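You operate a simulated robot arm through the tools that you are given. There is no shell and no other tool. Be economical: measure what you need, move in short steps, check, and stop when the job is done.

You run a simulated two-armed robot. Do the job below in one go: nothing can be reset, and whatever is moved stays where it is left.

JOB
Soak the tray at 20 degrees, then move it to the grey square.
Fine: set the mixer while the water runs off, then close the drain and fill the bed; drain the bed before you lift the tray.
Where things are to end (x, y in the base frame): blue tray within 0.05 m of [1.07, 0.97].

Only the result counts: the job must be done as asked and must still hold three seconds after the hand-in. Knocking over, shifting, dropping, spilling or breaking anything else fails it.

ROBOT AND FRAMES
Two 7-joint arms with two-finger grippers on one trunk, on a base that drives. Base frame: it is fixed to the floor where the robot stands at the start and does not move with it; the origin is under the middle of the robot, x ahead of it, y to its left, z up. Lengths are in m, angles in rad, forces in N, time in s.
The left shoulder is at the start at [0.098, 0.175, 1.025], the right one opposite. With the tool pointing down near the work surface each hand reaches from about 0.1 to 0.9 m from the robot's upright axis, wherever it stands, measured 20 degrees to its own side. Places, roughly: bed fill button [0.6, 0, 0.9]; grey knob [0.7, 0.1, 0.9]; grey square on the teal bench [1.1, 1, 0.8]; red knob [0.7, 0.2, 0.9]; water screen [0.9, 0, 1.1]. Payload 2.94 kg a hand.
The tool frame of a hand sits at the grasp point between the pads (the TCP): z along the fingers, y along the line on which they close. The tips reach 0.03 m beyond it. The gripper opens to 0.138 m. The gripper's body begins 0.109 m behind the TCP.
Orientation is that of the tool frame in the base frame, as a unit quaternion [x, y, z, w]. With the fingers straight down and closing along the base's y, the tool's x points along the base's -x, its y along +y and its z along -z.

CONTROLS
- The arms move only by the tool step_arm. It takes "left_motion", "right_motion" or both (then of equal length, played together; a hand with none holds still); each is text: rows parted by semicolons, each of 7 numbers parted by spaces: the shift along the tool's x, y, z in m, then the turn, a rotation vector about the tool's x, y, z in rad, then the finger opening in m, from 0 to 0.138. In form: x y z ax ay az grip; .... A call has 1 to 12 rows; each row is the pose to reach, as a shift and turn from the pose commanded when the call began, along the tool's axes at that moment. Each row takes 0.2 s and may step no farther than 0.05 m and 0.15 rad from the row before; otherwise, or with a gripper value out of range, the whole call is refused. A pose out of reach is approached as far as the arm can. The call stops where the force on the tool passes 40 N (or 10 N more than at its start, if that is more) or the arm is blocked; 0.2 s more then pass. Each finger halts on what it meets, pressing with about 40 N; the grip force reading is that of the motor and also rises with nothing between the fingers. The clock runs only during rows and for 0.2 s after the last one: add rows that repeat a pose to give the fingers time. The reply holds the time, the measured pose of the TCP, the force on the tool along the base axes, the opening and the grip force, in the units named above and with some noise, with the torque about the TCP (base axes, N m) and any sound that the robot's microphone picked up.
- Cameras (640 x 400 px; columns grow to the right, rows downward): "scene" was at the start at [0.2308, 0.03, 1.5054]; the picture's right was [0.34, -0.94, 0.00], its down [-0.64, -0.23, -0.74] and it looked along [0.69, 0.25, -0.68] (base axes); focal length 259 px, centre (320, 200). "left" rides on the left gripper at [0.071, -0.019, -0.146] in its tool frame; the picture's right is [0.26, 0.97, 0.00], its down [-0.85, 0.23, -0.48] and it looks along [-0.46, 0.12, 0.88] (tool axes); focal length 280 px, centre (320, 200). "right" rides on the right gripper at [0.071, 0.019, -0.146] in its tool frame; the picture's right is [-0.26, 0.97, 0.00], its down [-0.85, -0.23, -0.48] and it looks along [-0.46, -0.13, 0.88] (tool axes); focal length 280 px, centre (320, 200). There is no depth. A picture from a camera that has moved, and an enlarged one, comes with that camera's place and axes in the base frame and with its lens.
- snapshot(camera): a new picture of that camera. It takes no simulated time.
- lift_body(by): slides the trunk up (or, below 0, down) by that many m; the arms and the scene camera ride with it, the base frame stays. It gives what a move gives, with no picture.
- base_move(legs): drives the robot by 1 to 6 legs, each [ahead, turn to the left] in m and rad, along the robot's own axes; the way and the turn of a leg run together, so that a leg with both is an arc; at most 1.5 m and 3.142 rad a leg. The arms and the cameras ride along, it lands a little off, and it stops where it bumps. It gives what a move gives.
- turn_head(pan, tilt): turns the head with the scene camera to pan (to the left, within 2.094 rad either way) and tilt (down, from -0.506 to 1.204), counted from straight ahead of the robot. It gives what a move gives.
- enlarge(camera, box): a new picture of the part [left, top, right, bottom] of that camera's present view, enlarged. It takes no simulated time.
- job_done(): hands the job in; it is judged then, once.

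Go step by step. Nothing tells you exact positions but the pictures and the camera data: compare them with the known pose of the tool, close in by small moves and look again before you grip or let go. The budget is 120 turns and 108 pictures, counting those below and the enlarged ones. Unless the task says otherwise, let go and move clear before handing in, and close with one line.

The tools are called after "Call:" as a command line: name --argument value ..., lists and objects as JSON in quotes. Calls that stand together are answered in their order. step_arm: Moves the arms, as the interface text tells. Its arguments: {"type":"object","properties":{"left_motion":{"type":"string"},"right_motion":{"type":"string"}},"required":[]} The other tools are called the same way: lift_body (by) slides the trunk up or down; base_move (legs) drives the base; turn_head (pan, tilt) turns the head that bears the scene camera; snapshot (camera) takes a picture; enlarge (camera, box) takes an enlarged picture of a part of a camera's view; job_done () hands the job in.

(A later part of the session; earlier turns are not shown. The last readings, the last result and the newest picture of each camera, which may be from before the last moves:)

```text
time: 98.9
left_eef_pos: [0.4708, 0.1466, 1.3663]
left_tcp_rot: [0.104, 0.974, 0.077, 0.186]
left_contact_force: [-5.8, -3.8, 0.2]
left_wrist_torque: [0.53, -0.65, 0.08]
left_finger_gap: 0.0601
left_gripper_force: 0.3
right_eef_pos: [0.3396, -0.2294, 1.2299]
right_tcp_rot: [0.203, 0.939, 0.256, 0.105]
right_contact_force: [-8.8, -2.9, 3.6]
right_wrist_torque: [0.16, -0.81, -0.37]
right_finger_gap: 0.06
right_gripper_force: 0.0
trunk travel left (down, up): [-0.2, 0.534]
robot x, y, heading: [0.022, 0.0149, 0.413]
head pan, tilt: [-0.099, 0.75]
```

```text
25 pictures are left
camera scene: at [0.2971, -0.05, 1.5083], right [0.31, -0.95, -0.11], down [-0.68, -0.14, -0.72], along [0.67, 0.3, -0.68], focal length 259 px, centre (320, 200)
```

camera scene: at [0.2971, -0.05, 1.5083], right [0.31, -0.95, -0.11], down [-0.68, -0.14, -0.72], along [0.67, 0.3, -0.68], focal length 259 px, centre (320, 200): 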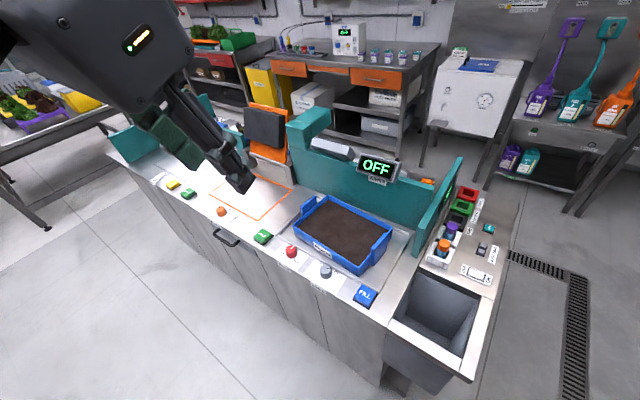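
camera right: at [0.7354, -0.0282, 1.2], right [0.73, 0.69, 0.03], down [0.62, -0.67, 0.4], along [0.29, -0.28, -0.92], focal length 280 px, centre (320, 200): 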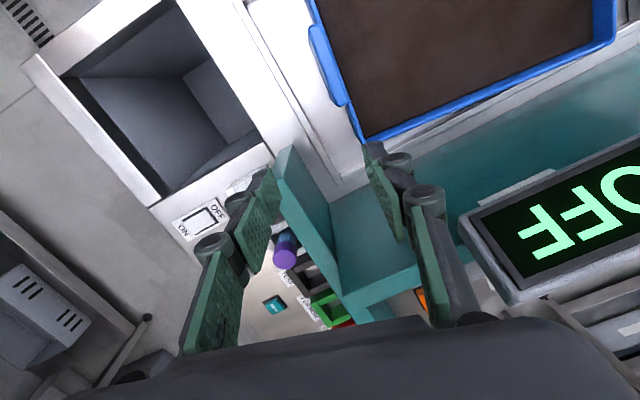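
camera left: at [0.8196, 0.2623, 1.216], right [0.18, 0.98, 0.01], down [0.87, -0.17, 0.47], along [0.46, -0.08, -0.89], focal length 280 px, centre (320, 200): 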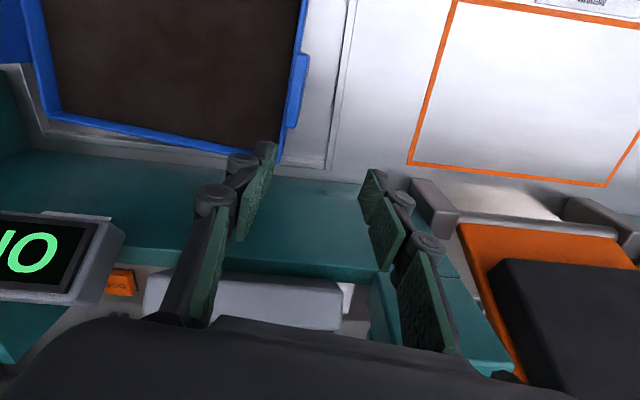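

The body still rocks sideways. I'll lower the trunk to calm it.

Call:
lift_body --by -0.1

Call:
turn_head --pan -0.11 --tilt 0.75

Call:
turn_head --pan -0.12 --tilt 0.75

Call:
turn_head --pan -0.13 --tilt 0.75

Call:
turn_head --pan -0.14 --tilt 0.75

```text
time: 99.2
left_eef_pos: [0.4414, 0.2737, 1.2795]
left_tcp_rot: [0.2, 0.967, 0.055, 0.15]
left_contact_force: [2.0, -3.3, 1.1]
left_wrist_torque: [0.49, 0.29, 0.18]
left_finger_gap: 0.0602
left_gripper_force: 0.1
right_eef_pos: [0.309, -0.0645, 1.2664]
right_tcp_rot: [0.267, 0.913, 0.298, 0.081]
right_contact_force: [0.6, -3.9, 0.7]
right_wrist_torque: [0.3, 0.03, 0.16]
right_finger_gap: 0.06
right_gripper_force: 0.1
trunk travel left (down, up): [-0.194, 0.54]
robot x, y, heading: [0.038, 0.0231, 0.349]
head pan, tilt: [-0.099, 0.75]
stopped: the arm was blocked; the commanded pose is now the measured one
```

```text
time: 99.9
left_eef_pos: [0.3824, 0.4069, 1.3298]
left_tcp_rot: [0.035, 0.971, -0.016, 0.237]
left_contact_force: [0.7, 4.6, 1.1]
left_wrist_torque: [-0.46, 0.06, -0.25]
left_finger_gap: 0.0599
left_gripper_force: 0.1
right_eef_pos: [0.2509, 0.0114, 1.227]
right_tcp_rot: [0.123, 0.969, 0.123, 0.174]
right_contact_force: [-0.5, 2.7, 0.0]
right_wrist_torque: [-0.35, -0.09, -0.16]
right_finger_gap: 0.0603
right_gripper_force: 0.0
trunk travel left (down, up): [-0.194, 0.54]
robot x, y, heading: [0.0349, 0.0183, 0.455]
head pan, tilt: [-0.11, 0.75]
```

```text
time: 100.5
left_eef_pos: [0.4569, 0.1914, 1.2917]
left_tcp_rot: [0.201, 0.967, 0.085, 0.131]
left_contact_force: [1.4, -2.7, -2.0]
left_wrist_torque: [0.34, 0.03, 0.07]
left_finger_gap: 0.0602
left_gripper_force: 0.1
right_eef_pos: [0.3295, -0.1471, 1.2593]
right_tcp_rot: [0.267, 0.905, 0.325, 0.063]
right_contact_force: [1.7, -0.4, 1.9]
right_wrist_torque: [0.0, 0.23, 0.2]
right_finger_gap: 0.06
right_gripper_force: 0.1
trunk travel left (down, up): [-0.194, 0.54]
robot x, y, heading: [0.0317, 0.0144, 0.37]
head pan, tilt: [-0.12, 0.75]
```

```text
time: 101.1
left_eef_pos: [0.3272, 0.436, 1.3158]
left_tcp_rot: [0.075, 0.969, -0.009, 0.235]
left_contact_force: [0.0, -7.8, 2.5]
left_wrist_torque: [0.9, 0.04, 0.51]
left_finger_gap: 0.0596
left_gripper_force: 0.0
right_eef_pos: [0.2052, 0.0598, 1.2583]
right_tcp_rot: [0.135, 0.961, 0.167, 0.173]
right_contact_force: [-6.9, -1.1, -1.6]
right_wrist_torque: [0.13, -0.8, -0.11]
right_finger_gap: 0.0603
right_gripper_force: 0.7
trunk travel left (down, up): [-0.194, 0.54]
robot x, y, heading: [0.0309, 0.0149, 0.453]
head pan, tilt: [-0.129, 0.75]
```

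```text
time: 101.7
left_eef_pos: [0.456, 0.1667, 1.3282]
left_tcp_rot: [0.16, 0.969, 0.074, 0.17]
left_contact_force: [-6.6, 1.5, 0.6]
left_wrist_torque: [-0.15, -0.78, -0.17]
left_finger_gap: 0.0602
left_gripper_force: 0.0
right_eef_pos: [0.3076, -0.1868, 1.2379]
right_tcp_rot: [0.236, 0.923, 0.288, 0.101]
right_contact_force: [-6.3, 7.0, 1.7]
right_wrist_torque: [-0.77, -0.55, -0.65]
right_finger_gap: 0.0599
right_gripper_force: 0.0
trunk travel left (down, up): [-0.194, 0.54]
robot x, y, heading: [0.0267, 0.0191, 0.38]
head pan, tilt: [-0.14, 0.75]
```

The sway isn't dying down. I'll back the base off a little so that the base controller takes a fresh hold.

Call:
base_move --legs '[[-0.1, 0.0]]'

Call:
turn_head --pan 0.0 --tilt 0.75

Call:
snapshot --camera "scene"

```text
time: 102.4
left_eef_pos: [0.3002, 0.5427, 1.2307]
left_tcp_rot: [0.135, 0.966, -0.028, 0.217]
left_contact_force: [-3.0, -2.0, 5.3]
left_wrist_torque: [0.24, -0.09, 0.2]
left_finger_gap: 0.0601
left_gripper_force: 0.1
right_eef_pos: [0.2127, 0.1795, 1.299]
right_tcp_rot: [0.259, 0.922, 0.26, 0.122]
right_contact_force: [-3.9, -8.5, 1.6]
right_wrist_torque: [0.87, -0.41, 0.24]
right_finger_gap: 0.0597
right_gripper_force: 0.1
trunk travel left (down, up): [-0.194, 0.54]
robot x, y, heading: [0.0409, 0.0201, 0.345]
head pan, tilt: [-0.14, 0.75]
stopped in leg 1: the robot was blocked; the commanded pose is now the measured one
```

```text
time: 103.1
left_eef_pos: [0.4359, 0.2949, 1.2691]
left_tcp_rot: [0.204, 0.966, 0.05, 0.151]
left_contact_force: [-1.0, 0.1, -1.0]
left_wrist_torque: [0.09, -0.26, -0.06]
left_finger_gap: 0.06
left_gripper_force: 0.1
right_eef_pos: [0.3278, -0.0683, 1.2904]
right_tcp_rot: [0.328, 0.881, 0.336, 0.06]
right_contact_force: [2.7, 3.6, 3.9]
right_wrist_torque: [-0.6, 0.45, 0.11]
right_finger_gap: 0.0599
right_gripper_force: 0.0
trunk travel left (down, up): [-0.194, 0.54]
robot x, y, heading: [0.0364, 0.018, 0.312]
head pan, tilt: [0.0, 0.75]
```

```text
24 pictures are left
camera scene: at [0.3323, -0.0393, 1.4982], right [0.31, -0.95, -0.1], down [-0.68, -0.14, -0.72], along [0.66, 0.29, -0.69], focal length 259 px, centre (320, 200)
```

scene: 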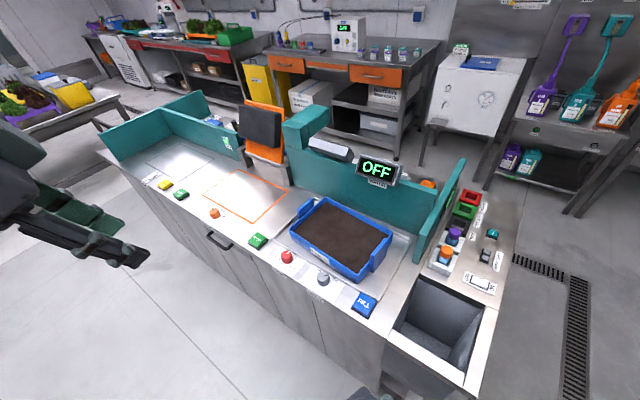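

Still rocking. I'll wait longer using a slower head sweep.

Call:
turn_head --pan 1.5 --tilt 0.75

Call:
turn_head --pan -1.5 --tilt 0.75

Call:
turn_head --pan 0.1 --tilt 0.75

Call:
turn_head --pan 0.11 --tilt 0.75

```text
time: 104.7
left_eef_pos: [0.428, 0.4561, 1.209]
left_tcp_rot: [0.165, 0.964, -0.035, 0.204]
left_contact_force: [-8.0, 1.2, -24.4]
left_wrist_torque: [-0.63, -2.05, 0.07]
left_finger_gap: 0.0601
left_gripper_force: 0.2
right_eef_pos: [0.3462, 0.0457, 1.2857]
right_tcp_rot: [0.365, 0.897, 0.205, 0.138]
right_contact_force: [65.6, -253.4, 109.0]
right_wrist_torque: [29.63, 12.48, 11.12]
right_finger_gap: 0.0603
right_gripper_force: 0.1
trunk travel left (down, up): [-0.194, 0.54]
robot x, y, heading: [0.1005, 0.0311, 0.125]
head pan, tilt: [1.499, 0.75]
```

```text
time: 107.3
left_eef_pos: [0.3776, 0.4192, 1.2444]
left_tcp_rot: [0.164, 0.97, 0.012, 0.177]
left_contact_force: [0.9, -0.1, 0.6]
left_wrist_torque: [-0.02, 0.05, 0.0]
left_finger_gap: 0.0602
left_gripper_force: 0.1
right_eef_pos: [0.2848, 0.0589, 1.2873]
right_tcp_rot: [0.292, 0.906, 0.293, 0.087]
right_contact_force: [0.2, 1.4, 0.1]
right_wrist_torque: [-0.16, -0.01, -0.05]
right_finger_gap: 0.0601
right_gripper_force: 0.1
trunk travel left (down, up): [-0.194, 0.54]
robot x, y, heading: [0.0366, 0.0193, 0.33]
head pan, tilt: [-1.499, 0.75]
```

```text
time: 109.0
left_eef_pos: [0.3555, 0.4439, 1.2412]
left_tcp_rot: [0.161, 0.969, 0.006, 0.187]
left_contact_force: [0.2, -0.1, 0.8]
left_wrist_torque: [0.08, 0.01, 0.03]
left_finger_gap: 0.0601
left_gripper_force: 0.0
right_eef_pos: [0.2609, 0.0631, 1.3058]
right_tcp_rot: [0.289, 0.899, 0.318, 0.087]
right_contact_force: [-38.3, 9.3, 2.3]
right_wrist_torque: [-1.44, -5.04, -1.53]
right_finger_gap: 0.0603
right_gripper_force: 0.0
trunk travel left (down, up): [-0.194, 0.54]
robot x, y, heading: [0.037, 0.0187, 0.327]
head pan, tilt: [0.099, 0.75]
```

```text
time: 109.6
left_eef_pos: [0.375, 0.3878, 1.253]
left_tcp_rot: [0.168, 0.97, 0.026, 0.176]
left_contact_force: [-0.9, 1.8, -1.0]
left_wrist_torque: [-0.2, -0.12, -0.11]
left_finger_gap: 0.0598
left_gripper_force: 0.0
right_eef_pos: [0.2814, 0.0257, 1.2858]
right_tcp_rot: [0.292, 0.902, 0.307, 0.084]
right_contact_force: [1.1, -0.8, 2.7]
right_wrist_torque: [-0.14, 0.18, 0.02]
right_finger_gap: 0.0602
right_gripper_force: 0.1
trunk travel left (down, up): [-0.194, 0.54]
robot x, y, heading: [0.0371, 0.0159, 0.325]
head pan, tilt: [0.11, 0.75]
```

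It's calm now. The right hand had been tucked against the head, which explains the knocks. I'll move it slowly out forward-right and the left hand slightly outward.

Call:
step_arm --right_motion "-0.026 -0.001 0.006 0 0 0 0.06; -0.052 -0.003 0.013 0 0 0 0.06; -0.078 -0.004 0.02 0 0 0 0.06; -0.104 -0.005 0.026 0 0 0 0.06; -0.13 -0.007 0.032 0 0 0 0.06; -0.156 -0.008 0.039 0 0 0 0.06; -0.182 -0.009 0.045 0 0 0 0.06; -0.208 -0.011 0.052 0 0 0 0.06; -0.234 -0.012 0.058 0 0 0 0.06; -0.26 -0.013 0.064 0 0 0 0.06; -0.285 -0.015 0.07 0 0 0 0.06; -0.285 -0.015 0.07 0 0 0 0.06" --left_motion "0.004 0.005 0 0 0 0 0.06; 0.008 0.01 0 0 0 0 0.06; 0.012 0.015 0 0 0 0 0.06; 0.016 0.02 0 0 0 0 0.06; 0.02 0.025 0 0 0 0 0.06; 0.024 0.03 0 0 0 0 0.06; 0.028 0.035 0 0 0 0 0.06; 0.032 0.04 0 0 0 0 0.06; 0.036 0.045 0 0 0 0 0.06; 0.04 0.05 0 0 0 0 0.06; 0.04 0.05 0 0 0 0 0.06; 0.04 0.05 0 0 0 0 0.06"

Call:
snapshot --camera "scene"

```text
time: 110.1
left_eef_pos: [0.3505, 0.4599, 1.2359]
left_tcp_rot: [0.166, 0.968, 0.004, 0.188]
left_contact_force: [0.0, -0.6, 1.4]
left_wrist_torque: [0.09, 0.01, 0.05]
left_finger_gap: 0.06
left_gripper_force: 0.0
right_eef_pos: [0.3067, 0.005, 1.2949]
right_tcp_rot: [0.323, 0.898, 0.269, 0.131]
right_contact_force: [71.8, -325.3, -82.7]
right_wrist_torque: [47.82, 1.49, 35.22]
right_finger_gap: 0.0604
right_gripper_force: 0.1
trunk travel left (down, up): [-0.194, 0.54]
robot x, y, heading: [0.0367, 0.0153, 0.324]
head pan, tilt: [0.11, 0.75]
stopped in row 2 (right hand): the force on the tool passed its limit at 146 N (the readings are from after the stop); the commanded pose is now the measured one
```

```text
23 pictures are left
camera scene: at [0.2692, 0.0694, 1.5006], right [0.42, -0.91, -0.02], down [-0.62, -0.27, -0.73], along [0.66, 0.32, -0.68], focal length 259 px, centre (320, 200)
```

scene: 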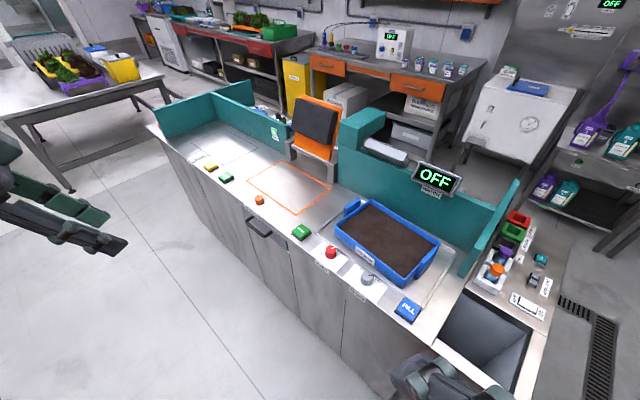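

The right hand is pressed by something near the body. I'll look with its own camera and tilt the head down.

Call:
snapshot --camera "right"

Call:
turn_head --pan -0.2 --tilt 1.2

Call:
snapshot --camera "scene"

```text
22 pictures are left
camera right: at [0.2027, 0.0062, 1.422], right [0.69, 0.45, 0.56], down [0.33, -0.89, 0.31], along [0.64, -0.03, -0.77], focal length 280 px, centre (320, 200)
```

right: 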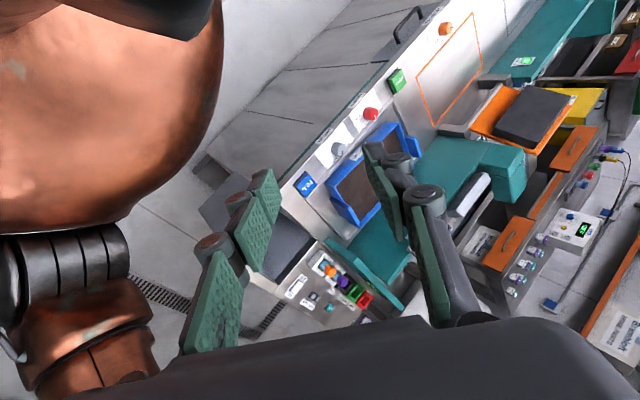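

```text
time: 111.0
left_eef_pos: [0.3782, 0.3907, 1.2578]
left_tcp_rot: [0.177, 0.969, 0.029, 0.172]
left_contact_force: [0.6, 0.0, -1.2]
left_wrist_torque: [0.12, 0.01, 0.0]
left_finger_gap: 0.0599
left_gripper_force: 0.0
right_eef_pos: [0.3192, -0.0161, 1.2912]
right_tcp_rot: [0.305, 0.896, 0.312, 0.081]
right_contact_force: [123.8, -298.2, -126.8]
right_wrist_torque: [52.36, 8.48, 32.67]
right_finger_gap: 0.0602
right_gripper_force: 0.1
trunk travel left (down, up): [-0.194, 0.54]
robot x, y, heading: [0.0353, 0.0167, 0.318]
head pan, tilt: [-0.201, 1.201]
```

```text
21 pictures are left
camera scene: at [0.2678, -0.0057, 1.4695], right [0.12, -0.99, -0.06], down [-0.93, -0.09, -0.35], along [0.34, 0.09, -0.94], focal length 259 px, centre (320, 200)
```

scene: 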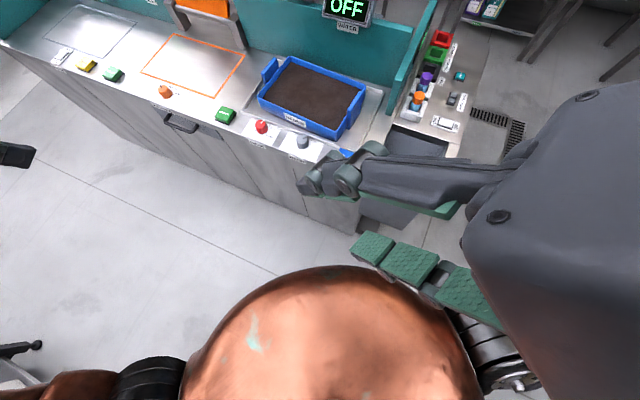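

The right hand is jammed against its own folded elbow. I'll move it out to the right and forward, the way the contact force pushes it.

Call:
step_arm --right_motion "-0.027 -0.008 -0.008 0 0 0 0.06; -0.054 -0.016 -0.016 0 0 0 0.06; -0.081 -0.024 -0.024 0 0 0 0.06; -0.108 -0.032 -0.031 0 0 0 0.06; -0.135 -0.04 -0.039 0 0 0 0.06; -0.162 -0.048 -0.047 0 0 0 0.06; -0.189 -0.056 -0.055 0 0 0 0.06; -0.215 -0.064 -0.062 0 0 0 0.06; -0.215 -0.064 -0.062 0 0 0 0.06"

Call:
step_arm --right_motion "0 0 0 0 0 0 0.06; 0 0 0 0 0 0 0.06; 0 0 0 0 0 0 0.06"

Call:
snapshot --camera "scene"

```text
time: 111.2
left_eef_pos: [0.3369, 0.4928, 1.224]
left_tcp_rot: [0.165, 0.967, -0.007, 0.193]
left_contact_force: [0.4, -0.8, 1.2]
left_wrist_torque: [0.04, 0.02, 0.05]
left_finger_gap: 0.0598
left_gripper_force: 0.1
right_eef_pos: [0.308, 0.0065, 1.2968]
right_tcp_rot: [0.338, 0.889, 0.274, 0.14]
right_contact_force: [77.8, -347.1, -187.1]
right_wrist_torque: [60.49, -4.36, 39.68]
right_finger_gap: 0.0602
right_gripper_force: 0.0
trunk travel left (down, up): [-0.194, 0.54]
robot x, y, heading: [0.0341, 0.0163, 0.323]
head pan, tilt: [-0.201, 1.201]
stopped in row 1 (right hand): the force on the tool passed its limit at 377 N (the readings are from after the stop); the commanded pose is now the measured one
```

```text
time: 111.9
left_eef_pos: [0.3785, 0.3641, 1.2435]
left_tcp_rot: [0.181, 0.968, 0.043, 0.171]
left_contact_force: [-1.0, 0.1, -0.3]
left_wrist_torque: [-0.04, -0.2, -0.02]
left_finger_gap: 0.06
left_gripper_force: 0.1
right_eef_pos: [0.3215, -0.0405, 1.2595]
right_tcp_rot: [0.301, 0.9, 0.3, 0.096]
right_contact_force: [0.1, 2.4, 0.1]
right_wrist_torque: [-0.31, 0.1, -0.11]
right_finger_gap: 0.06
right_gripper_force: 0.1
trunk travel left (down, up): [-0.194, 0.54]
robot x, y, heading: [0.0364, 0.0174, 0.324]
head pan, tilt: [-0.201, 1.201]
stopped in row 3 (right hand): the arm was blocked; the commanded pose is now the measured one
```

```text
20 pictures are left
camera scene: at [0.2408, 0.0773, 1.4664], right [0.12, -0.99, 0.0], down [-0.93, -0.12, -0.36], along [0.36, 0.04, -0.93], focal length 259 px, centre (320, 200)
```

scene: 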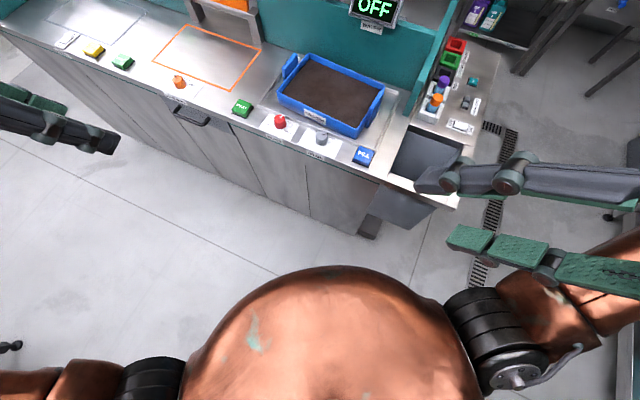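

The right hand is free now. I'll move it further out in front and to the right.

Call:
step_arm --right_motion "-0.03 -0.002 -0.001 0 0 0 0.06; -0.06 -0.004 -0.002 0 0 0 0.06; -0.09 -0.006 -0.003 0 0 0 0.06; -0.12 -0.008 -0.004 0 0 0 0.06; -0.15 -0.01 -0.005 0 0 0 0.06; -0.18 -0.012 -0.006 0 0 0 0.06; -0.21 -0.014 -0.007 0 0 0 0.06; -0.21 -0.014 -0.007 0 0 0 0.06"

Call:
turn_head --pan -0.2 --tilt 0.9

Call:
turn_head --pan 0.2 --tilt 0.9

Call:
turn_head --pan -0.2 --tilt 0.9

```text
time: 112.6
left_eef_pos: [0.3145, 0.5325, 1.1953]
left_tcp_rot: [0.159, 0.967, -0.018, 0.201]
left_contact_force: [-1.8, 1.1, -1.3]
left_wrist_torque: [-0.16, -0.2, 0.05]
left_finger_gap: 0.06
left_gripper_force: 0.0
right_eef_pos: [0.3142, 0.0835, 1.2807]
right_tcp_rot: [0.313, 0.9, 0.271, 0.137]
right_contact_force: [1.3, 6.2, -0.4]
right_wrist_torque: [-0.6, 0.19, -0.2]
right_finger_gap: 0.0601
right_gripper_force: 0.0
trunk travel left (down, up): [-0.194, 0.54]
robot x, y, heading: [0.0336, 0.0152, 0.322]
head pan, tilt: [-0.201, 1.201]
stopped in row 3 (right hand): the arm was blocked; the commanded pose is now the measured one
```

```text
time: 113.4
left_eef_pos: [0.3607, 0.3874, 1.2434]
left_tcp_rot: [0.188, 0.966, 0.036, 0.174]
left_contact_force: [0.0, 0.5, -0.4]
left_wrist_torque: [0.07, -0.01, -0.05]
left_finger_gap: 0.06
left_gripper_force: 0.1
right_eef_pos: [0.3558, -0.0648, 1.2764]
right_tcp_rot: [0.335, 0.881, 0.319, 0.104]
right_contact_force: [0.2, 0.7, 1.9]
right_wrist_torque: [-0.2, 0.15, -0.05]
right_finger_gap: 0.0602
right_gripper_force: 0.1
trunk travel left (down, up): [-0.194, 0.54]
robot x, y, heading: [0.0305, 0.0137, 0.312]
head pan, tilt: [-0.201, 0.901]
```

```text
time: 114.2
left_eef_pos: [0.3772, 0.4017, 1.2222]
left_tcp_rot: [0.192, 0.966, 0.029, 0.174]
left_contact_force: [4.7, -2.0, -3.2]
left_wrist_torque: [0.21, 0.51, 0.08]
left_finger_gap: 0.06
left_gripper_force: 0.1
right_eef_pos: [0.3582, -0.0341, 1.2556]
right_tcp_rot: [0.313, 0.898, 0.287, 0.114]
right_contact_force: [1.5, 1.9, 3.2]
right_wrist_torque: [-0.37, 0.18, -0.13]
right_finger_gap: 0.0603
right_gripper_force: 0.1
trunk travel left (down, up): [-0.194, 0.54]
robot x, y, heading: [0.0379, 0.0213, 0.345]
head pan, tilt: [0.201, 0.901]
```

```text
time: 115.1
left_eef_pos: [0.3064, 0.541, 1.1984]
left_tcp_rot: [0.166, 0.964, -0.015, 0.207]
left_contact_force: [1.5, -4.8, 1.2]
left_wrist_torque: [0.52, 0.19, 0.22]
left_finger_gap: 0.06
left_gripper_force: 0.0
right_eef_pos: [0.2997, 0.1088, 1.275]
right_tcp_rot: [0.274, 0.919, 0.244, 0.146]
right_contact_force: [-4.0, 0.7, -3.0]
right_wrist_torque: [-0.03, -0.52, -0.19]
right_finger_gap: 0.06
right_gripper_force: 0.0
trunk travel left (down, up): [-0.194, 0.54]
robot x, y, heading: [0.0356, 0.0211, 0.351]
head pan, tilt: [-0.201, 0.901]
```

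Still rocking, possibly excited by the head turns. I'll try lowering the trunk now that the hand is free, then hold.

Call:
lift_body --by -0.08

Call:
lift_body --by -0.01

Call:
lift_body --by -0.01

Call:
lift_body --by 0.01

Call:
lift_body --by 0.01

Call:
snapshot --camera "scene"

```text
time: 115.4
left_eef_pos: [0.3833, 0.3428, 1.2366]
left_tcp_rot: [0.187, 0.963, 0.067, 0.181]
left_contact_force: [2.0, 0.3, -4.7]
left_wrist_torque: [-0.02, 0.05, 0.03]
left_finger_gap: 0.06
left_gripper_force: 0.1
right_eef_pos: [0.3641, -0.0825, 1.214]
right_tcp_rot: [0.228, 0.925, 0.279, 0.117]
right_contact_force: [0.3, -3.9, -0.9]
right_wrist_torque: [0.51, -0.2, 0.07]
right_finger_gap: 0.0601
right_gripper_force: 0.0
trunk travel left (down, up): [-0.191, 0.543]
robot x, y, heading: [0.0459, 0.0223, 0.381]
head pan, tilt: [-0.201, 0.901]
stopped: the arm was blocked; the commanded pose is now the measured one
```

```text
time: 116.0
left_eef_pos: [0.3733, 0.4586, 1.1572]
left_tcp_rot: [0.191, 0.966, -0.012, 0.171]
left_contact_force: [3.3, 0.6, -1.4]
left_wrist_torque: [-0.1, 0.36, -0.1]
left_finger_gap: 0.0601
left_gripper_force: 0.1
right_eef_pos: [0.3703, 0.0071, 1.2675]
right_tcp_rot: [0.386, 0.851, 0.301, 0.19]
right_contact_force: [130.0, -313.4, 22.4]
right_wrist_torque: [37.84, 17.72, 39.69]
right_finger_gap: 0.0601
right_gripper_force: 0.1
trunk travel left (down, up): [-0.181, 0.554]
robot x, y, heading: [0.0592, 0.0263, 0.305]
head pan, tilt: [-0.201, 0.901]
stopped: the arm was blocked; the commanded pose is now the measured one
```

```text
time: 116.2
left_eef_pos: [0.293, 0.5922, 1.1282]
left_tcp_rot: [0.156, 0.965, -0.042, 0.206]
left_contact_force: [-4.3, -4.1, 4.3]
left_wrist_torque: [0.68, -0.28, 0.48]
left_finger_gap: 0.0601
left_gripper_force: 0.1
right_eef_pos: [0.3036, 0.1666, 1.272]
right_tcp_rot: [0.337, 0.881, 0.27, 0.195]
right_contact_force: [-4.5, 4.9, -4.7]
right_wrist_torque: [-0.25, -0.78, -0.48]
right_finger_gap: 0.0599
right_gripper_force: 0.0
trunk travel left (down, up): [-0.18, 0.554]
robot x, y, heading: [0.0558, 0.0267, 0.338]
head pan, tilt: [-0.201, 0.901]
stopped: the force on the tool passed its limit at 363 N (the readings are from after the stop); the commanded pose is now the measured one
```

```text
time: 116.6
left_eef_pos: [0.311, 0.519, 1.1609]
left_tcp_rot: [0.195, 0.957, 0.091, 0.192]
left_contact_force: [-0.7, 3.6, 0.3]
left_wrist_torque: [-0.34, -0.15, -0.16]
left_finger_gap: 0.0603
left_gripper_force: 0.0
right_eef_pos: [0.3485, 0.0424, 1.2009]
right_tcp_rot: [0.23, 0.925, 0.228, 0.196]
right_contact_force: [-4.4, 4.0, -0.3]
right_wrist_torque: [-0.35, -0.35, -0.3]
right_finger_gap: 0.06
right_gripper_force: 0.0
trunk travel left (down, up): [-0.183, 0.551]
robot x, y, heading: [0.0808, 0.0345, 0.417]
head pan, tilt: [-0.201, 0.901]
stopped: the arm was blocked; the commanded pose is now the measured one
```

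```text
time: 116.9
left_eef_pos: [0.4188, 0.3011, 1.2146]
left_tcp_rot: [0.253, 0.942, 0.155, 0.155]
left_contact_force: [-7.2, 3.6, 1.9]
left_wrist_torque: [-0.39, -0.89, -0.39]
left_finger_gap: 0.0598
left_gripper_force: 0.0
right_eef_pos: [0.4318, -0.167, 1.1798]
right_tcp_rot: [0.322, 0.883, 0.312, 0.139]
right_contact_force: [2.3, -5.1, 3.7]
right_wrist_torque: [0.38, 0.34, 0.24]
right_finger_gap: 0.06
right_gripper_force: 0.0
trunk travel left (down, up): [-0.185, 0.549]
robot x, y, heading: [0.0827, 0.0335, 0.384]
head pan, tilt: [-0.201, 0.901]
stopped: the arm was blocked; the commanded pose is now the measured one
```

```text
19 pictures are left
camera scene: at [0.3547, -0.0165, 1.479], right [0.18, -0.98, -0.09], down [-0.79, -0.09, -0.61], along [0.59, 0.18, -0.79], focal length 259 px, centre (320, 200)
```

scene: 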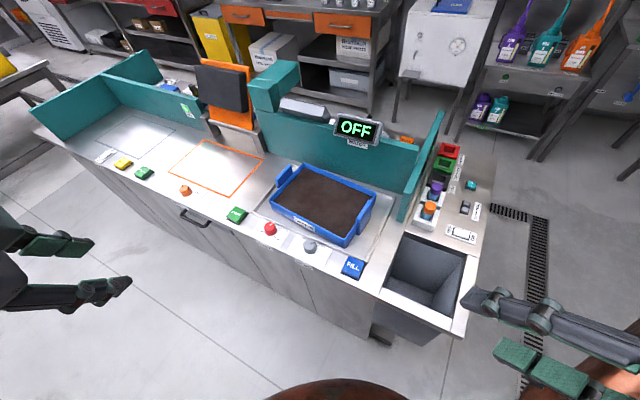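

I'll let it ring down with no commanded motion at all (head kept at its present angles).

Call:
turn_head --pan -0.201 --tilt 0.901

Call:
turn_head --pan -0.201 --tilt 0.901

Call:
turn_head --pan -0.201 --tilt 0.901

Call:
turn_head --pan -0.201 --tilt 0.901

Call:
turn_head --pan -0.201 --tilt 0.901

Call:
turn_head --pan -0.201 --tilt 0.901

```text
time: 117.5
left_eef_pos: [0.3064, 0.5263, 1.1679]
left_tcp_rot: [0.184, 0.958, 0.086, 0.203]
left_contact_force: [-6.5, 3.2, 7.1]
left_wrist_torque: [-0.29, -0.3, -0.04]
left_finger_gap: 0.0602
left_gripper_force: 0.2
right_eef_pos: [0.3429, 0.0547, 1.2139]
right_tcp_rot: [0.247, 0.918, 0.241, 0.193]
right_contact_force: [-2.1, -1.6, 0.5]
right_wrist_torque: [0.19, -0.05, 0.22]
right_finger_gap: 0.06
right_gripper_force: 0.1
trunk travel left (down, up): [-0.185, 0.549]
robot x, y, heading: [0.0783, 0.0284, 0.411]
head pan, tilt: [-0.201, 0.901]
```

```text
time: 118.1
left_eef_pos: [0.4206, 0.3164, 1.2002]
left_tcp_rot: [0.252, 0.945, 0.149, 0.149]
left_contact_force: [3.2, -2.9, -5.2]
left_wrist_torque: [0.33, 0.16, 0.05]
left_finger_gap: 0.0601
left_gripper_force: 0.0
right_eef_pos: [0.4251, -0.1486, 1.1776]
right_tcp_rot: [0.315, 0.889, 0.3, 0.147]
right_contact_force: [4.1, -3.4, 2.2]
right_wrist_torque: [0.17, 0.57, 0.24]
right_finger_gap: 0.0601
right_gripper_force: 0.0
trunk travel left (down, up): [-0.185, 0.549]
robot x, y, heading: [0.0747, 0.0329, 0.401]
head pan, tilt: [-0.201, 0.901]
```

```text
time: 118.7
left_eef_pos: [0.3199, 0.5109, 1.1646]
left_tcp_rot: [0.196, 0.957, 0.091, 0.195]
left_contact_force: [-6.0, 5.2, 4.3]
left_wrist_torque: [-0.57, -0.33, -0.25]
left_finger_gap: 0.0601
left_gripper_force: 0.1
right_eef_pos: [0.3531, 0.0409, 1.2077]
right_tcp_rot: [0.263, 0.913, 0.244, 0.194]
right_contact_force: [-4.1, -0.7, -2.1]
right_wrist_torque: [0.0, -0.54, -0.05]
right_finger_gap: 0.06
right_gripper_force: 0.1
trunk travel left (down, up): [-0.185, 0.549]
robot x, y, heading: [0.0765, 0.0326, 0.405]
head pan, tilt: [-0.201, 0.901]
```

```text
time: 119.3
left_eef_pos: [0.4183, 0.3283, 1.197]
left_tcp_rot: [0.246, 0.946, 0.148, 0.15]
left_contact_force: [4.1, -6.3, -7.2]
left_wrist_torque: [0.98, 0.21, 0.31]
left_finger_gap: 0.0599
left_gripper_force: 0.1
right_eef_pos: [0.4182, -0.134, 1.1771]
right_tcp_rot: [0.301, 0.894, 0.292, 0.155]
right_contact_force: [4.4, -1.4, 1.4]
right_wrist_torque: [0.02, 0.52, 0.19]
right_finger_gap: 0.0601
right_gripper_force: 0.1
trunk travel left (down, up): [-0.185, 0.549]
robot x, y, heading: [0.0741, 0.0302, 0.412]
head pan, tilt: [-0.201, 0.901]
```

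```text
time: 119.9
left_eef_pos: [0.3269, 0.5025, 1.1632]
left_tcp_rot: [0.202, 0.956, 0.093, 0.191]
left_contact_force: [-3.8, 5.7, 0.9]
left_wrist_torque: [-0.66, -0.35, -0.27]
left_finger_gap: 0.0598
left_gripper_force: 0.2
right_eef_pos: [0.3565, 0.0313, 1.2055]
right_tcp_rot: [0.273, 0.909, 0.248, 0.194]
right_contact_force: [-4.0, 1.9, -1.8]
right_wrist_torque: [-0.11, -0.48, -0.15]
right_finger_gap: 0.06
right_gripper_force: 0.0
trunk travel left (down, up): [-0.185, 0.549]
robot x, y, heading: [0.0724, 0.0331, 0.405]
head pan, tilt: [-0.201, 0.901]
```

```text
time: 120.5
left_eef_pos: [0.4161, 0.3321, 1.1943]
left_tcp_rot: [0.245, 0.946, 0.146, 0.151]
left_contact_force: [5.0, -8.9, -5.8]
left_wrist_torque: [1.07, 0.28, 0.35]
left_finger_gap: 0.0599
left_gripper_force: 0.1
right_eef_pos: [0.4166, -0.1295, 1.1768]
right_tcp_rot: [0.296, 0.896, 0.29, 0.157]
right_contact_force: [4.6, -0.5, -0.7]
right_wrist_torque: [0.06, 0.43, 0.18]
right_finger_gap: 0.0598
right_gripper_force: 0.0
trunk travel left (down, up): [-0.185, 0.549]
robot x, y, heading: [0.0767, 0.0313, 0.402]
head pan, tilt: [-0.201, 0.901]
```

The rocking is slowly dying down. I'll wait longer.

Call:
turn_head --pan -0.201 --tilt 0.901

Call:
turn_head --pan -0.201 --tilt 0.901

Call:
turn_head --pan -0.201 --tilt 0.901

Call:
turn_head --pan -0.201 --tilt 0.901

Call:
turn_head --pan -0.201 --tilt 0.901

Call:
turn_head --pan -0.201 --tilt 0.901

Call:
turn_head --pan -0.201 --tilt 0.901

Call:
turn_head --pan -0.201 --tilt 0.901

Call:
turn_head --pan -0.201 --tilt 0.901

Call:
turn_head --pan -0.201 --tilt 0.901

Call:
turn_head --pan -0.201 --tilt 0.901

Call:
turn_head --pan -0.201 --tilt 0.901

```text
time: 121.1
left_eef_pos: [0.3282, 0.4998, 1.1637]
left_tcp_rot: [0.204, 0.956, 0.094, 0.189]
left_contact_force: [-4.2, 5.8, 0.3]
left_wrist_torque: [-0.66, -0.33, -0.22]
left_finger_gap: 0.0598
left_gripper_force: 0.0
right_eef_pos: [0.3593, 0.0302, 1.2064]
right_tcp_rot: [0.275, 0.908, 0.249, 0.194]
right_contact_force: [-3.1, 0.4, -1.9]
right_wrist_torque: [-0.12, -0.44, -0.17]
right_finger_gap: 0.0601
right_gripper_force: 0.0
trunk travel left (down, up): [-0.185, 0.549]
robot x, y, heading: [0.0752, 0.0324, 0.407]
head pan, tilt: [-0.201, 0.901]
```

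```text
time: 121.7
left_eef_pos: [0.415, 0.3308, 1.1964]
left_tcp_rot: [0.245, 0.946, 0.148, 0.152]
left_contact_force: [3.6, -7.1, -6.2]
left_wrist_torque: [1.0, 0.21, 0.28]
left_finger_gap: 0.0602
left_gripper_force: 0.1
right_eef_pos: [0.4161, -0.1309, 1.1775]
right_tcp_rot: [0.298, 0.895, 0.292, 0.156]
right_contact_force: [4.9, -0.8, 0.0]
right_wrist_torque: [0.06, 0.47, 0.15]
right_finger_gap: 0.0602
right_gripper_force: 0.0
trunk travel left (down, up): [-0.185, 0.549]
robot x, y, heading: [0.0745, 0.0314, 0.397]
head pan, tilt: [-0.201, 0.901]
```

```text
time: 122.3
left_eef_pos: [0.3255, 0.5023, 1.1661]
left_tcp_rot: [0.198, 0.956, 0.092, 0.195]
left_contact_force: [-5.4, 5.3, 3.3]
left_wrist_torque: [-0.65, -0.33, -0.23]
left_finger_gap: 0.06
left_gripper_force: 0.1
right_eef_pos: [0.3551, 0.0335, 1.2066]
right_tcp_rot: [0.268, 0.911, 0.247, 0.195]
right_contact_force: [-4.9, 1.1, -2.1]
right_wrist_torque: [0.0, -0.51, -0.1]
right_finger_gap: 0.0602
right_gripper_force: 0.0
trunk travel left (down, up): [-0.185, 0.549]
robot x, y, heading: [0.0716, 0.0342, 0.414]
head pan, tilt: [-0.201, 0.901]
```

```text
time: 122.9
left_eef_pos: [0.4127, 0.3275, 1.1984]
left_tcp_rot: [0.248, 0.946, 0.147, 0.151]
left_contact_force: [3.2, -3.7, -4.3]
left_wrist_torque: [0.49, 0.14, 0.15]
left_finger_gap: 0.0601
left_gripper_force: 0.1
right_eef_pos: [0.4171, -0.1357, 1.1801]
right_tcp_rot: [0.308, 0.892, 0.295, 0.152]
right_contact_force: [5.4, -2.4, 2.2]
right_wrist_torque: [0.11, 0.61, 0.22]
right_finger_gap: 0.0599
right_gripper_force: 0.0
trunk travel left (down, up): [-0.185, 0.549]
robot x, y, heading: [0.0728, 0.0338, 0.405]
head pan, tilt: [-0.201, 0.901]
```

```text
time: 123.5
left_eef_pos: [0.3213, 0.5085, 1.1689]
left_tcp_rot: [0.194, 0.957, 0.09, 0.198]
left_contact_force: [-4.6, 3.3, 5.1]
left_wrist_torque: [-0.44, -0.29, -0.14]
left_finger_gap: 0.0598
left_gripper_force: 0.1
right_eef_pos: [0.3502, 0.0372, 1.2106]
right_tcp_rot: [0.258, 0.914, 0.246, 0.194]
right_contact_force: [-1.3, -0.2, -0.9]
right_wrist_torque: [0.08, -0.25, 0.06]
right_finger_gap: 0.0598
right_gripper_force: 0.1
trunk travel left (down, up): [-0.185, 0.549]
robot x, y, heading: [0.0743, 0.0298, 0.414]
head pan, tilt: [-0.201, 0.901]
```

```text
time: 124.1
left_eef_pos: [0.4125, 0.3221, 1.2034]
left_tcp_rot: [0.247, 0.945, 0.148, 0.153]
left_contact_force: [2.2, 0.3, -2.4]
left_wrist_torque: [-0.07, 0.1, -0.07]
left_finger_gap: 0.0599
left_gripper_force: 0.1
right_eef_pos: [0.4213, -0.1458, 1.1797]
right_tcp_rot: [0.315, 0.888, 0.302, 0.146]
right_contact_force: [1.7, -3.7, 2.7]
right_wrist_torque: [0.24, 0.37, 0.21]
right_finger_gap: 0.0601
right_gripper_force: 0.0
trunk travel left (down, up): [-0.185, 0.549]
robot x, y, heading: [0.0736, 0.03, 0.406]
head pan, tilt: [-0.201, 0.901]
```

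```text
time: 124.7
left_eef_pos: [0.3171, 0.5145, 1.1721]
left_tcp_rot: [0.193, 0.956, 0.087, 0.203]
left_contact_force: [-5.2, 2.5, 3.7]
left_wrist_torque: [-0.25, -0.2, -0.04]
left_finger_gap: 0.0601
left_gripper_force: 0.0
right_eef_pos: [0.3453, 0.0417, 1.2145]
right_tcp_rot: [0.255, 0.915, 0.245, 0.193]
right_contact_force: [-1.6, -2.3, 0.0]
right_wrist_torque: [0.19, 0.02, 0.24]
right_finger_gap: 0.0601
right_gripper_force: 0.1
trunk travel left (down, up): [-0.185, 0.549]
robot x, y, heading: [0.0721, 0.0328, 0.418]
head pan, tilt: [-0.201, 0.901]
```

```text
time: 125.3
left_eef_pos: [0.4113, 0.3182, 1.2075]
left_tcp_rot: [0.247, 0.945, 0.149, 0.154]
left_contact_force: [1.1, 0.0, -1.2]
left_wrist_torque: [-0.12, 0.09, -0.11]
left_finger_gap: 0.06
left_gripper_force: 0.0
right_eef_pos: [0.4246, -0.15, 1.183]
right_tcp_rot: [0.315, 0.887, 0.305, 0.141]
right_contact_force: [1.8, -1.9, 3.0]
right_wrist_torque: [0.05, 0.28, 0.11]
right_finger_gap: 0.06
right_gripper_force: 0.1
trunk travel left (down, up): [-0.185, 0.549]
robot x, y, heading: [0.0734, 0.033, 0.4]
head pan, tilt: [-0.201, 0.901]
```

```text
time: 125.9
left_eef_pos: [0.3104, 0.5184, 1.172]
left_tcp_rot: [0.188, 0.957, 0.088, 0.204]
left_contact_force: [-5.2, 6.5, -0.3]
left_wrist_torque: [-0.5, -0.45, -0.15]
left_finger_gap: 0.06
left_gripper_force: 0.0
right_eef_pos: [0.3412, 0.045, 1.2196]
right_tcp_rot: [0.254, 0.915, 0.246, 0.194]
right_contact_force: [-0.3, -2.5, 1.7]
right_wrist_torque: [0.23, 0.09, 0.27]
right_finger_gap: 0.0602
right_gripper_force: 0.0
trunk travel left (down, up): [-0.185, 0.549]
robot x, y, heading: [0.0704, 0.0305, 0.42]
head pan, tilt: [-0.201, 0.901]
```

```text
time: 126.5
left_eef_pos: [0.4091, 0.3162, 1.211]
left_tcp_rot: [0.245, 0.945, 0.15, 0.154]
left_contact_force: [1.7, -1.5, -0.5]
left_wrist_torque: [0.14, 0.01, 0.01]
left_finger_gap: 0.0604
left_gripper_force: 0.2
right_eef_pos: [0.4284, -0.1526, 1.1824]
right_tcp_rot: [0.313, 0.888, 0.308, 0.138]
right_contact_force: [1.4, -0.4, 1.9]
right_wrist_torque: [-0.01, 0.28, 0.1]
right_finger_gap: 0.0603
right_gripper_force: 0.0
trunk travel left (down, up): [-0.185, 0.549]
robot x, y, heading: [0.0739, 0.0304, 0.397]
head pan, tilt: [-0.201, 0.901]
```

```text
time: 127.1
left_eef_pos: [0.3102, 0.518, 1.1744]
left_tcp_rot: [0.192, 0.955, 0.087, 0.207]
left_contact_force: [-3.8, -1.4, 6.1]
left_wrist_torque: [0.15, -0.13, 0.09]
left_finger_gap: 0.0601
left_gripper_force: 0.5
right_eef_pos: [0.3366, 0.0463, 1.22]
right_tcp_rot: [0.251, 0.916, 0.246, 0.195]
right_contact_force: [-3.5, -2.7, -0.3]
right_wrist_torque: [0.27, -0.35, 0.13]
right_finger_gap: 0.0602
right_gripper_force: 0.0
trunk travel left (down, up): [-0.185, 0.549]
robot x, y, heading: [0.0751, 0.0302, 0.417]
head pan, tilt: [-0.201, 0.901]
```

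```text
time: 127.7
left_eef_pos: [0.4094, 0.3171, 1.2146]
left_tcp_rot: [0.245, 0.944, 0.153, 0.157]
left_contact_force: [-2.7, -5.6, 6.1]
left_wrist_torque: [0.49, -0.21, 0.0]
left_finger_gap: 0.0601
left_gripper_force: 0.6
right_eef_pos: [0.4304, -0.1505, 1.1833]
right_tcp_rot: [0.312, 0.888, 0.308, 0.138]
right_contact_force: [0.7, -1.6, 1.8]
right_wrist_torque: [-0.05, 0.11, -0.02]
right_finger_gap: 0.0598
right_gripper_force: 0.1
trunk travel left (down, up): [-0.185, 0.549]
robot x, y, heading: [0.0731, 0.0295, 0.396]
head pan, tilt: [-0.201, 0.901]
```

The sway is self-sustaining in this cramped arm posture. I'll work the hands out toward the wide starting posture in short bursts.

Call:
step_arm --left_motion "0.012 0.035 0.014 0 0 0 0.06; 0.024 0.07 0.028 0 0 0 0.06; 0.024 0.07 0.028 0 0 0 0.06" --right_motion "-0.033 0.021 0.022 0 0 0 0.06; -0.066 0.042 0.044 0 0 0 0.06; -0.066 0.042 0.044 0 0 0 0.06"

Call:
step_arm --left_motion "0.012 0.035 0.014 0 0 0 0.06; 0.024 0.07 0.028 0 0 0 0.06; 0.024 0.07 0.028 0 0 0 0.06" --right_motion "-0.033 0.021 0.022 0 0 0 0.06; -0.066 0.042 0.044 0 0 0 0.06; -0.066 0.042 0.044 0 0 0 0.06"

Call:
step_arm --right_motion "-0.033 0.021 0.022 0 0 0 0.06; -0.066 0.042 0.044 0 0 0 0.06; -0.066 0.042 0.044 0 0 0 0.06"

Call:
turn_head --pan -0.201 --tilt 0.901

Call:
turn_head --pan -0.201 --tilt 0.901

Call:
turn_head --pan -0.201 --tilt 0.901

Call:
snapshot --camera "scene"

```text
time: 128.1
left_eef_pos: [0.3809, 0.4959, 1.1267]
left_tcp_rot: [0.227, 0.955, 0.065, 0.182]
left_contact_force: [-2.9, 0.1, -0.5]
left_wrist_torque: [-0.1, -0.16, -0.07]
left_finger_gap: 0.0601
left_gripper_force: 0.0
right_eef_pos: [0.4139, 0.0305, 1.2083]
right_tcp_rot: [0.342, 0.875, 0.272, 0.21]
right_contact_force: [2.1, -0.5, -0.5]
right_wrist_torque: [0.02, 0.17, 0.12]
right_finger_gap: 0.0601
right_gripper_force: 0.1
trunk travel left (down, up): [-0.185, 0.549]
robot x, y, heading: [0.0836, 0.0346, 0.366]
head pan, tilt: [-0.201, 0.901]
stopped in row 1 (left hand): the arm was blocked; the commanded pose is now the measured one
```

```text
time: 128.4
left_eef_pos: [0.2973, 0.6061, 1.1324]
left_tcp_rot: [0.213, 0.947, 0.098, 0.22]
left_contact_force: [-4.0, 1.8, 0.3]
left_wrist_torque: [-0.12, -0.41, -0.14]
left_finger_gap: 0.0602
left_gripper_force: 0.0
right_eef_pos: [0.3698, 0.112, 1.2039]
right_tcp_rot: [0.235, 0.92, 0.215, 0.231]
right_contact_force: [-3.7, -0.4, -2.2]
right_wrist_torque: [0.12, -0.46, 0.01]
right_finger_gap: 0.0601
right_gripper_force: 0.1
trunk travel left (down, up): [-0.185, 0.549]
robot x, y, heading: [0.0814, 0.0353, 0.401]
head pan, tilt: [-0.201, 0.901]
stopped in row 1 (left hand): the arm was blocked; the commanded pose is now the measured one
```

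```text
time: 128.8
left_eef_pos: [0.3599, 0.4475, 1.1988]
left_tcp_rot: [0.237, 0.926, 0.215, 0.199]
left_contact_force: [2.6, 0.0, 2.1]
left_wrist_torque: [-0.13, 0.3, -0.02]
left_finger_gap: 0.06
left_gripper_force: 0.1
right_eef_pos: [0.4497, -0.0427, 1.1461]
right_tcp_rot: [0.193, 0.928, 0.243, 0.205]
right_contact_force: [0.6, -0.2, 2.2]
right_wrist_torque: [-0.11, 0.25, 0.05]
right_finger_gap: 0.0598
right_gripper_force: 0.1
trunk travel left (down, up): [-0.185, 0.549]
robot x, y, heading: [0.0918, 0.0398, 0.438]
head pan, tilt: [-0.201, 0.901]
stopped in row 1 (left hand): the arm was blocked; the commanded pose is now the measured one
```

```text
time: 129.4
left_eef_pos: [0.3484, 0.5158, 1.151]
left_tcp_rot: [0.221, 0.942, 0.154, 0.199]
left_contact_force: [0.2, 0.2, -0.9]
left_wrist_torque: [0.0, 0.02, 0.04]
left_finger_gap: 0.0604
left_gripper_force: 0.0
right_eef_pos: [0.4454, 0.0293, 1.165]
right_tcp_rot: [0.232, 0.918, 0.236, 0.216]
right_contact_force: [1.1, 0.3, -1.1]
right_wrist_torque: [0.1, 0.03, 0.07]
right_finger_gap: 0.0601
right_gripper_force: 0.1
trunk travel left (down, up): [-0.185, 0.549]
robot x, y, heading: [0.0892, 0.0321, 0.406]
head pan, tilt: [-0.201, 0.901]
```

```text
time: 130.0
left_eef_pos: [0.3543, 0.4503, 1.1963]
left_tcp_rot: [0.241, 0.925, 0.211, 0.202]
left_contact_force: [1.8, 0.0, 0.5]
left_wrist_torque: [-0.09, 0.15, 0.03]
left_finger_gap: 0.0601
left_gripper_force: 0.2
right_eef_pos: [0.4402, -0.0405, 1.1479]
right_tcp_rot: [0.193, 0.928, 0.24, 0.209]
right_contact_force: [0.3, 1.2, 1.7]
right_wrist_torque: [-0.16, 0.13, 0.01]
right_finger_gap: 0.0599
right_gripper_force: 0.0
trunk travel left (down, up): [-0.185, 0.549]
robot x, y, heading: [0.0873, 0.0368, 0.426]
head pan, tilt: [-0.201, 0.901]
```

```text
time: 130.6
left_eef_pos: [0.3337, 0.5213, 1.1526]
left_tcp_rot: [0.223, 0.941, 0.157, 0.202]
left_contact_force: [-2.9, 4.1, -3.3]
left_wrist_torque: [-0.22, -0.4, -0.22]
left_finger_gap: 0.0602
left_gripper_force: 0.1
right_eef_pos: [0.4341, 0.0329, 1.1636]
right_tcp_rot: [0.231, 0.92, 0.23, 0.219]
right_contact_force: [-0.2, 2.0, -3.2]
right_wrist_torque: [0.01, -0.31, -0.1]
right_finger_gap: 0.0601
right_gripper_force: 0.0
trunk travel left (down, up): [-0.185, 0.549]
robot x, y, heading: [0.0831, 0.0364, 0.417]
head pan, tilt: [-0.201, 0.901]
```

```text
18 pictures are left
camera scene: at [0.3143, 0.1317, 1.4752], right [0.21, -0.98, 0.01], down [-0.77, -0.17, -0.62], along [0.61, 0.13, -0.79], focal length 259 px, centre (320, 200)
```

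scene: 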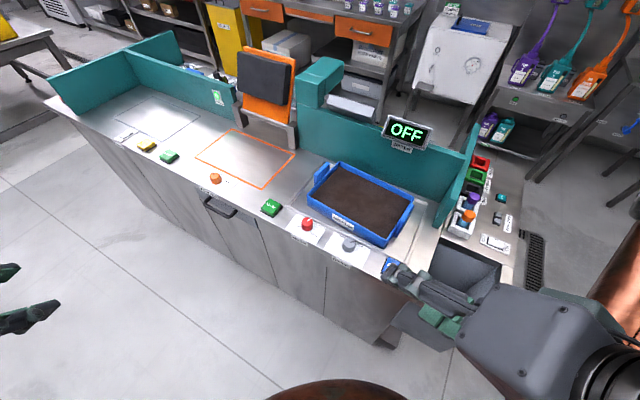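

The swing is much smaller now. I'll wait on with no motion.

Call:
turn_head --pan -0.201 --tilt 0.901

Call:
turn_head --pan -0.201 --tilt 0.901

Call:
turn_head --pan -0.201 --tilt 0.901

Call:
turn_head --pan -0.201 --tilt 0.901

Call:
turn_head --pan -0.201 --tilt 0.901

Call:
turn_head --pan -0.201 --tilt 0.901

Call:
turn_head --pan -0.201 --tilt 0.901

Call:
turn_head --pan -0.201 --tilt 0.901

```text
time: 131.2
left_eef_pos: [0.3653, 0.4227, 1.1961]
left_tcp_rot: [0.244, 0.927, 0.211, 0.191]
left_contact_force: [0.3, -2.9, -1.6]
left_wrist_torque: [0.36, -0.05, 0.19]
left_finger_gap: 0.06
left_gripper_force: 0.1
right_eef_pos: [0.4514, -0.0693, 1.1463]
right_tcp_rot: [0.207, 0.922, 0.254, 0.206]
right_contact_force: [3.5, -3.5, -2.6]
right_wrist_torque: [0.5, 0.06, 0.36]
right_finger_gap: 0.0599
right_gripper_force: 0.1
trunk travel left (down, up): [-0.185, 0.549]
robot x, y, heading: [0.0895, 0.0403, 0.414]
head pan, tilt: [-0.201, 0.901]
```

```text
time: 131.8
left_eef_pos: [0.3063, 0.5523, 1.159]
left_tcp_rot: [0.21, 0.941, 0.162, 0.209]
left_contact_force: [-8.2, 5.1, 1.2]
left_wrist_torque: [-0.56, -0.76, -0.37]
left_finger_gap: 0.06
left_gripper_force: 0.1
right_eef_pos: [0.4131, 0.0565, 1.1697]
right_tcp_rot: [0.199, 0.929, 0.218, 0.225]
right_contact_force: [-2.3, 2.1, -2.1]
right_wrist_torque: [-0.05, -0.33, -0.03]
right_finger_gap: 0.06
right_gripper_force: 0.0
trunk travel left (down, up): [-0.185, 0.549]
robot x, y, heading: [0.0882, 0.0362, 0.425]
head pan, tilt: [-0.201, 0.901]
```

```text
time: 132.4
left_eef_pos: [0.3796, 0.4006, 1.2]
left_tcp_rot: [0.252, 0.929, 0.21, 0.172]
left_contact_force: [5.6, -0.9, -1.2]
left_wrist_torque: [0.1, 0.52, 0.12]
left_finger_gap: 0.06
left_gripper_force: 0.0
right_eef_pos: [0.4723, -0.0954, 1.1482]
right_tcp_rot: [0.244, 0.913, 0.268, 0.185]
right_contact_force: [2.2, -1.2, 2.3]
right_wrist_torque: [0.06, 0.3, 0.07]
right_finger_gap: 0.0598
right_gripper_force: 0.0
trunk travel left (down, up): [-0.185, 0.549]
robot x, y, heading: [0.0832, 0.0378, 0.408]
head pan, tilt: [-0.201, 0.901]
```

```text
time: 133.0
left_eef_pos: [0.2989, 0.5632, 1.161]
left_tcp_rot: [0.206, 0.942, 0.155, 0.217]
left_contact_force: [-2.8, 0.9, 0.4]
left_wrist_torque: [-0.14, -0.28, -0.05]
left_finger_gap: 0.0601
left_gripper_force: 0.1
right_eef_pos: [0.402, 0.0626, 1.1806]
right_tcp_rot: [0.194, 0.93, 0.218, 0.224]
right_contact_force: [-2.4, -0.9, 0.8]
right_wrist_torque: [-0.01, -0.15, 0.04]
right_finger_gap: 0.0602
right_gripper_force: 0.1
trunk travel left (down, up): [-0.185, 0.549]
robot x, y, heading: [0.085, 0.0338, 0.428]
head pan, tilt: [-0.201, 0.901]
```

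```text
time: 133.6
left_eef_pos: [0.3812, 0.4046, 1.2029]
left_tcp_rot: [0.249, 0.929, 0.207, 0.177]
left_contact_force: [4.9, -2.8, -0.9]
left_wrist_torque: [0.2, 0.46, 0.18]
left_finger_gap: 0.0603
left_gripper_force: 0.2
right_eef_pos: [0.4807, -0.0911, 1.1487]
right_tcp_rot: [0.241, 0.915, 0.269, 0.18]
right_contact_force: [4.5, -0.3, -0.3]
right_wrist_torque: [-0.02, 0.36, 0.06]
right_finger_gap: 0.0601
right_gripper_force: 0.0
trunk travel left (down, up): [-0.185, 0.549]
robot x, y, heading: [0.0864, 0.0429, 0.408]
head pan, tilt: [-0.201, 0.901]
```

```text
time: 134.2
left_eef_pos: [0.3123, 0.5423, 1.1672]
left_tcp_rot: [0.214, 0.938, 0.165, 0.215]
left_contact_force: [0.9, -1.4, -0.8]
left_wrist_torque: [0.21, 0.08, 0.13]
left_finger_gap: 0.06
left_gripper_force: 0.0
right_eef_pos: [0.4088, 0.0489, 1.1753]
right_tcp_rot: [0.187, 0.93, 0.22, 0.229]
right_contact_force: [-2.9, 0.6, -0.9]
right_wrist_torque: [-0.02, -0.33, -0.11]
right_finger_gap: 0.0601
right_gripper_force: 0.1
trunk travel left (down, up): [-0.185, 0.549]
robot x, y, heading: [0.0941, 0.0399, 0.433]
head pan, tilt: [-0.201, 0.901]
```

```text
time: 134.8
left_eef_pos: [0.3694, 0.4318, 1.1933]
left_tcp_rot: [0.244, 0.931, 0.193, 0.188]
left_contact_force: [3.6, -3.4, 0.3]
left_wrist_torque: [0.29, 0.4, 0.27]
left_finger_gap: 0.0601
left_gripper_force: 0.2
right_eef_pos: [0.4639, -0.0559, 1.1584]
right_tcp_rot: [0.246, 0.912, 0.258, 0.203]
right_contact_force: [-0.5, -1.6, 1.4]
right_wrist_torque: [0.06, -0.05, -0.02]
right_finger_gap: 0.06
right_gripper_force: 0.0
trunk travel left (down, up): [-0.185, 0.549]
robot x, y, heading: [0.0894, 0.0322, 0.411]
head pan, tilt: [-0.201, 0.901]
```

```text
time: 135.4
left_eef_pos: [0.3332, 0.4979, 1.1845]
left_tcp_rot: [0.231, 0.93, 0.188, 0.213]
left_contact_force: [0.6, 0.8, -0.3]
left_wrist_torque: [-0.12, 0.06, -0.04]
left_finger_gap: 0.0603
left_gripper_force: 0.2
right_eef_pos: [0.4249, 0.0054, 1.1615]
right_tcp_rot: [0.185, 0.931, 0.228, 0.219]
right_contact_force: [-0.6, 1.5, 0.1]
right_wrist_torque: [-0.15, -0.04, -0.12]
right_finger_gap: 0.06
right_gripper_force: 0.0
trunk travel left (down, up): [-0.185, 0.549]
robot x, y, heading: [0.09, 0.0404, 0.422]
head pan, tilt: [-0.201, 0.901]
```

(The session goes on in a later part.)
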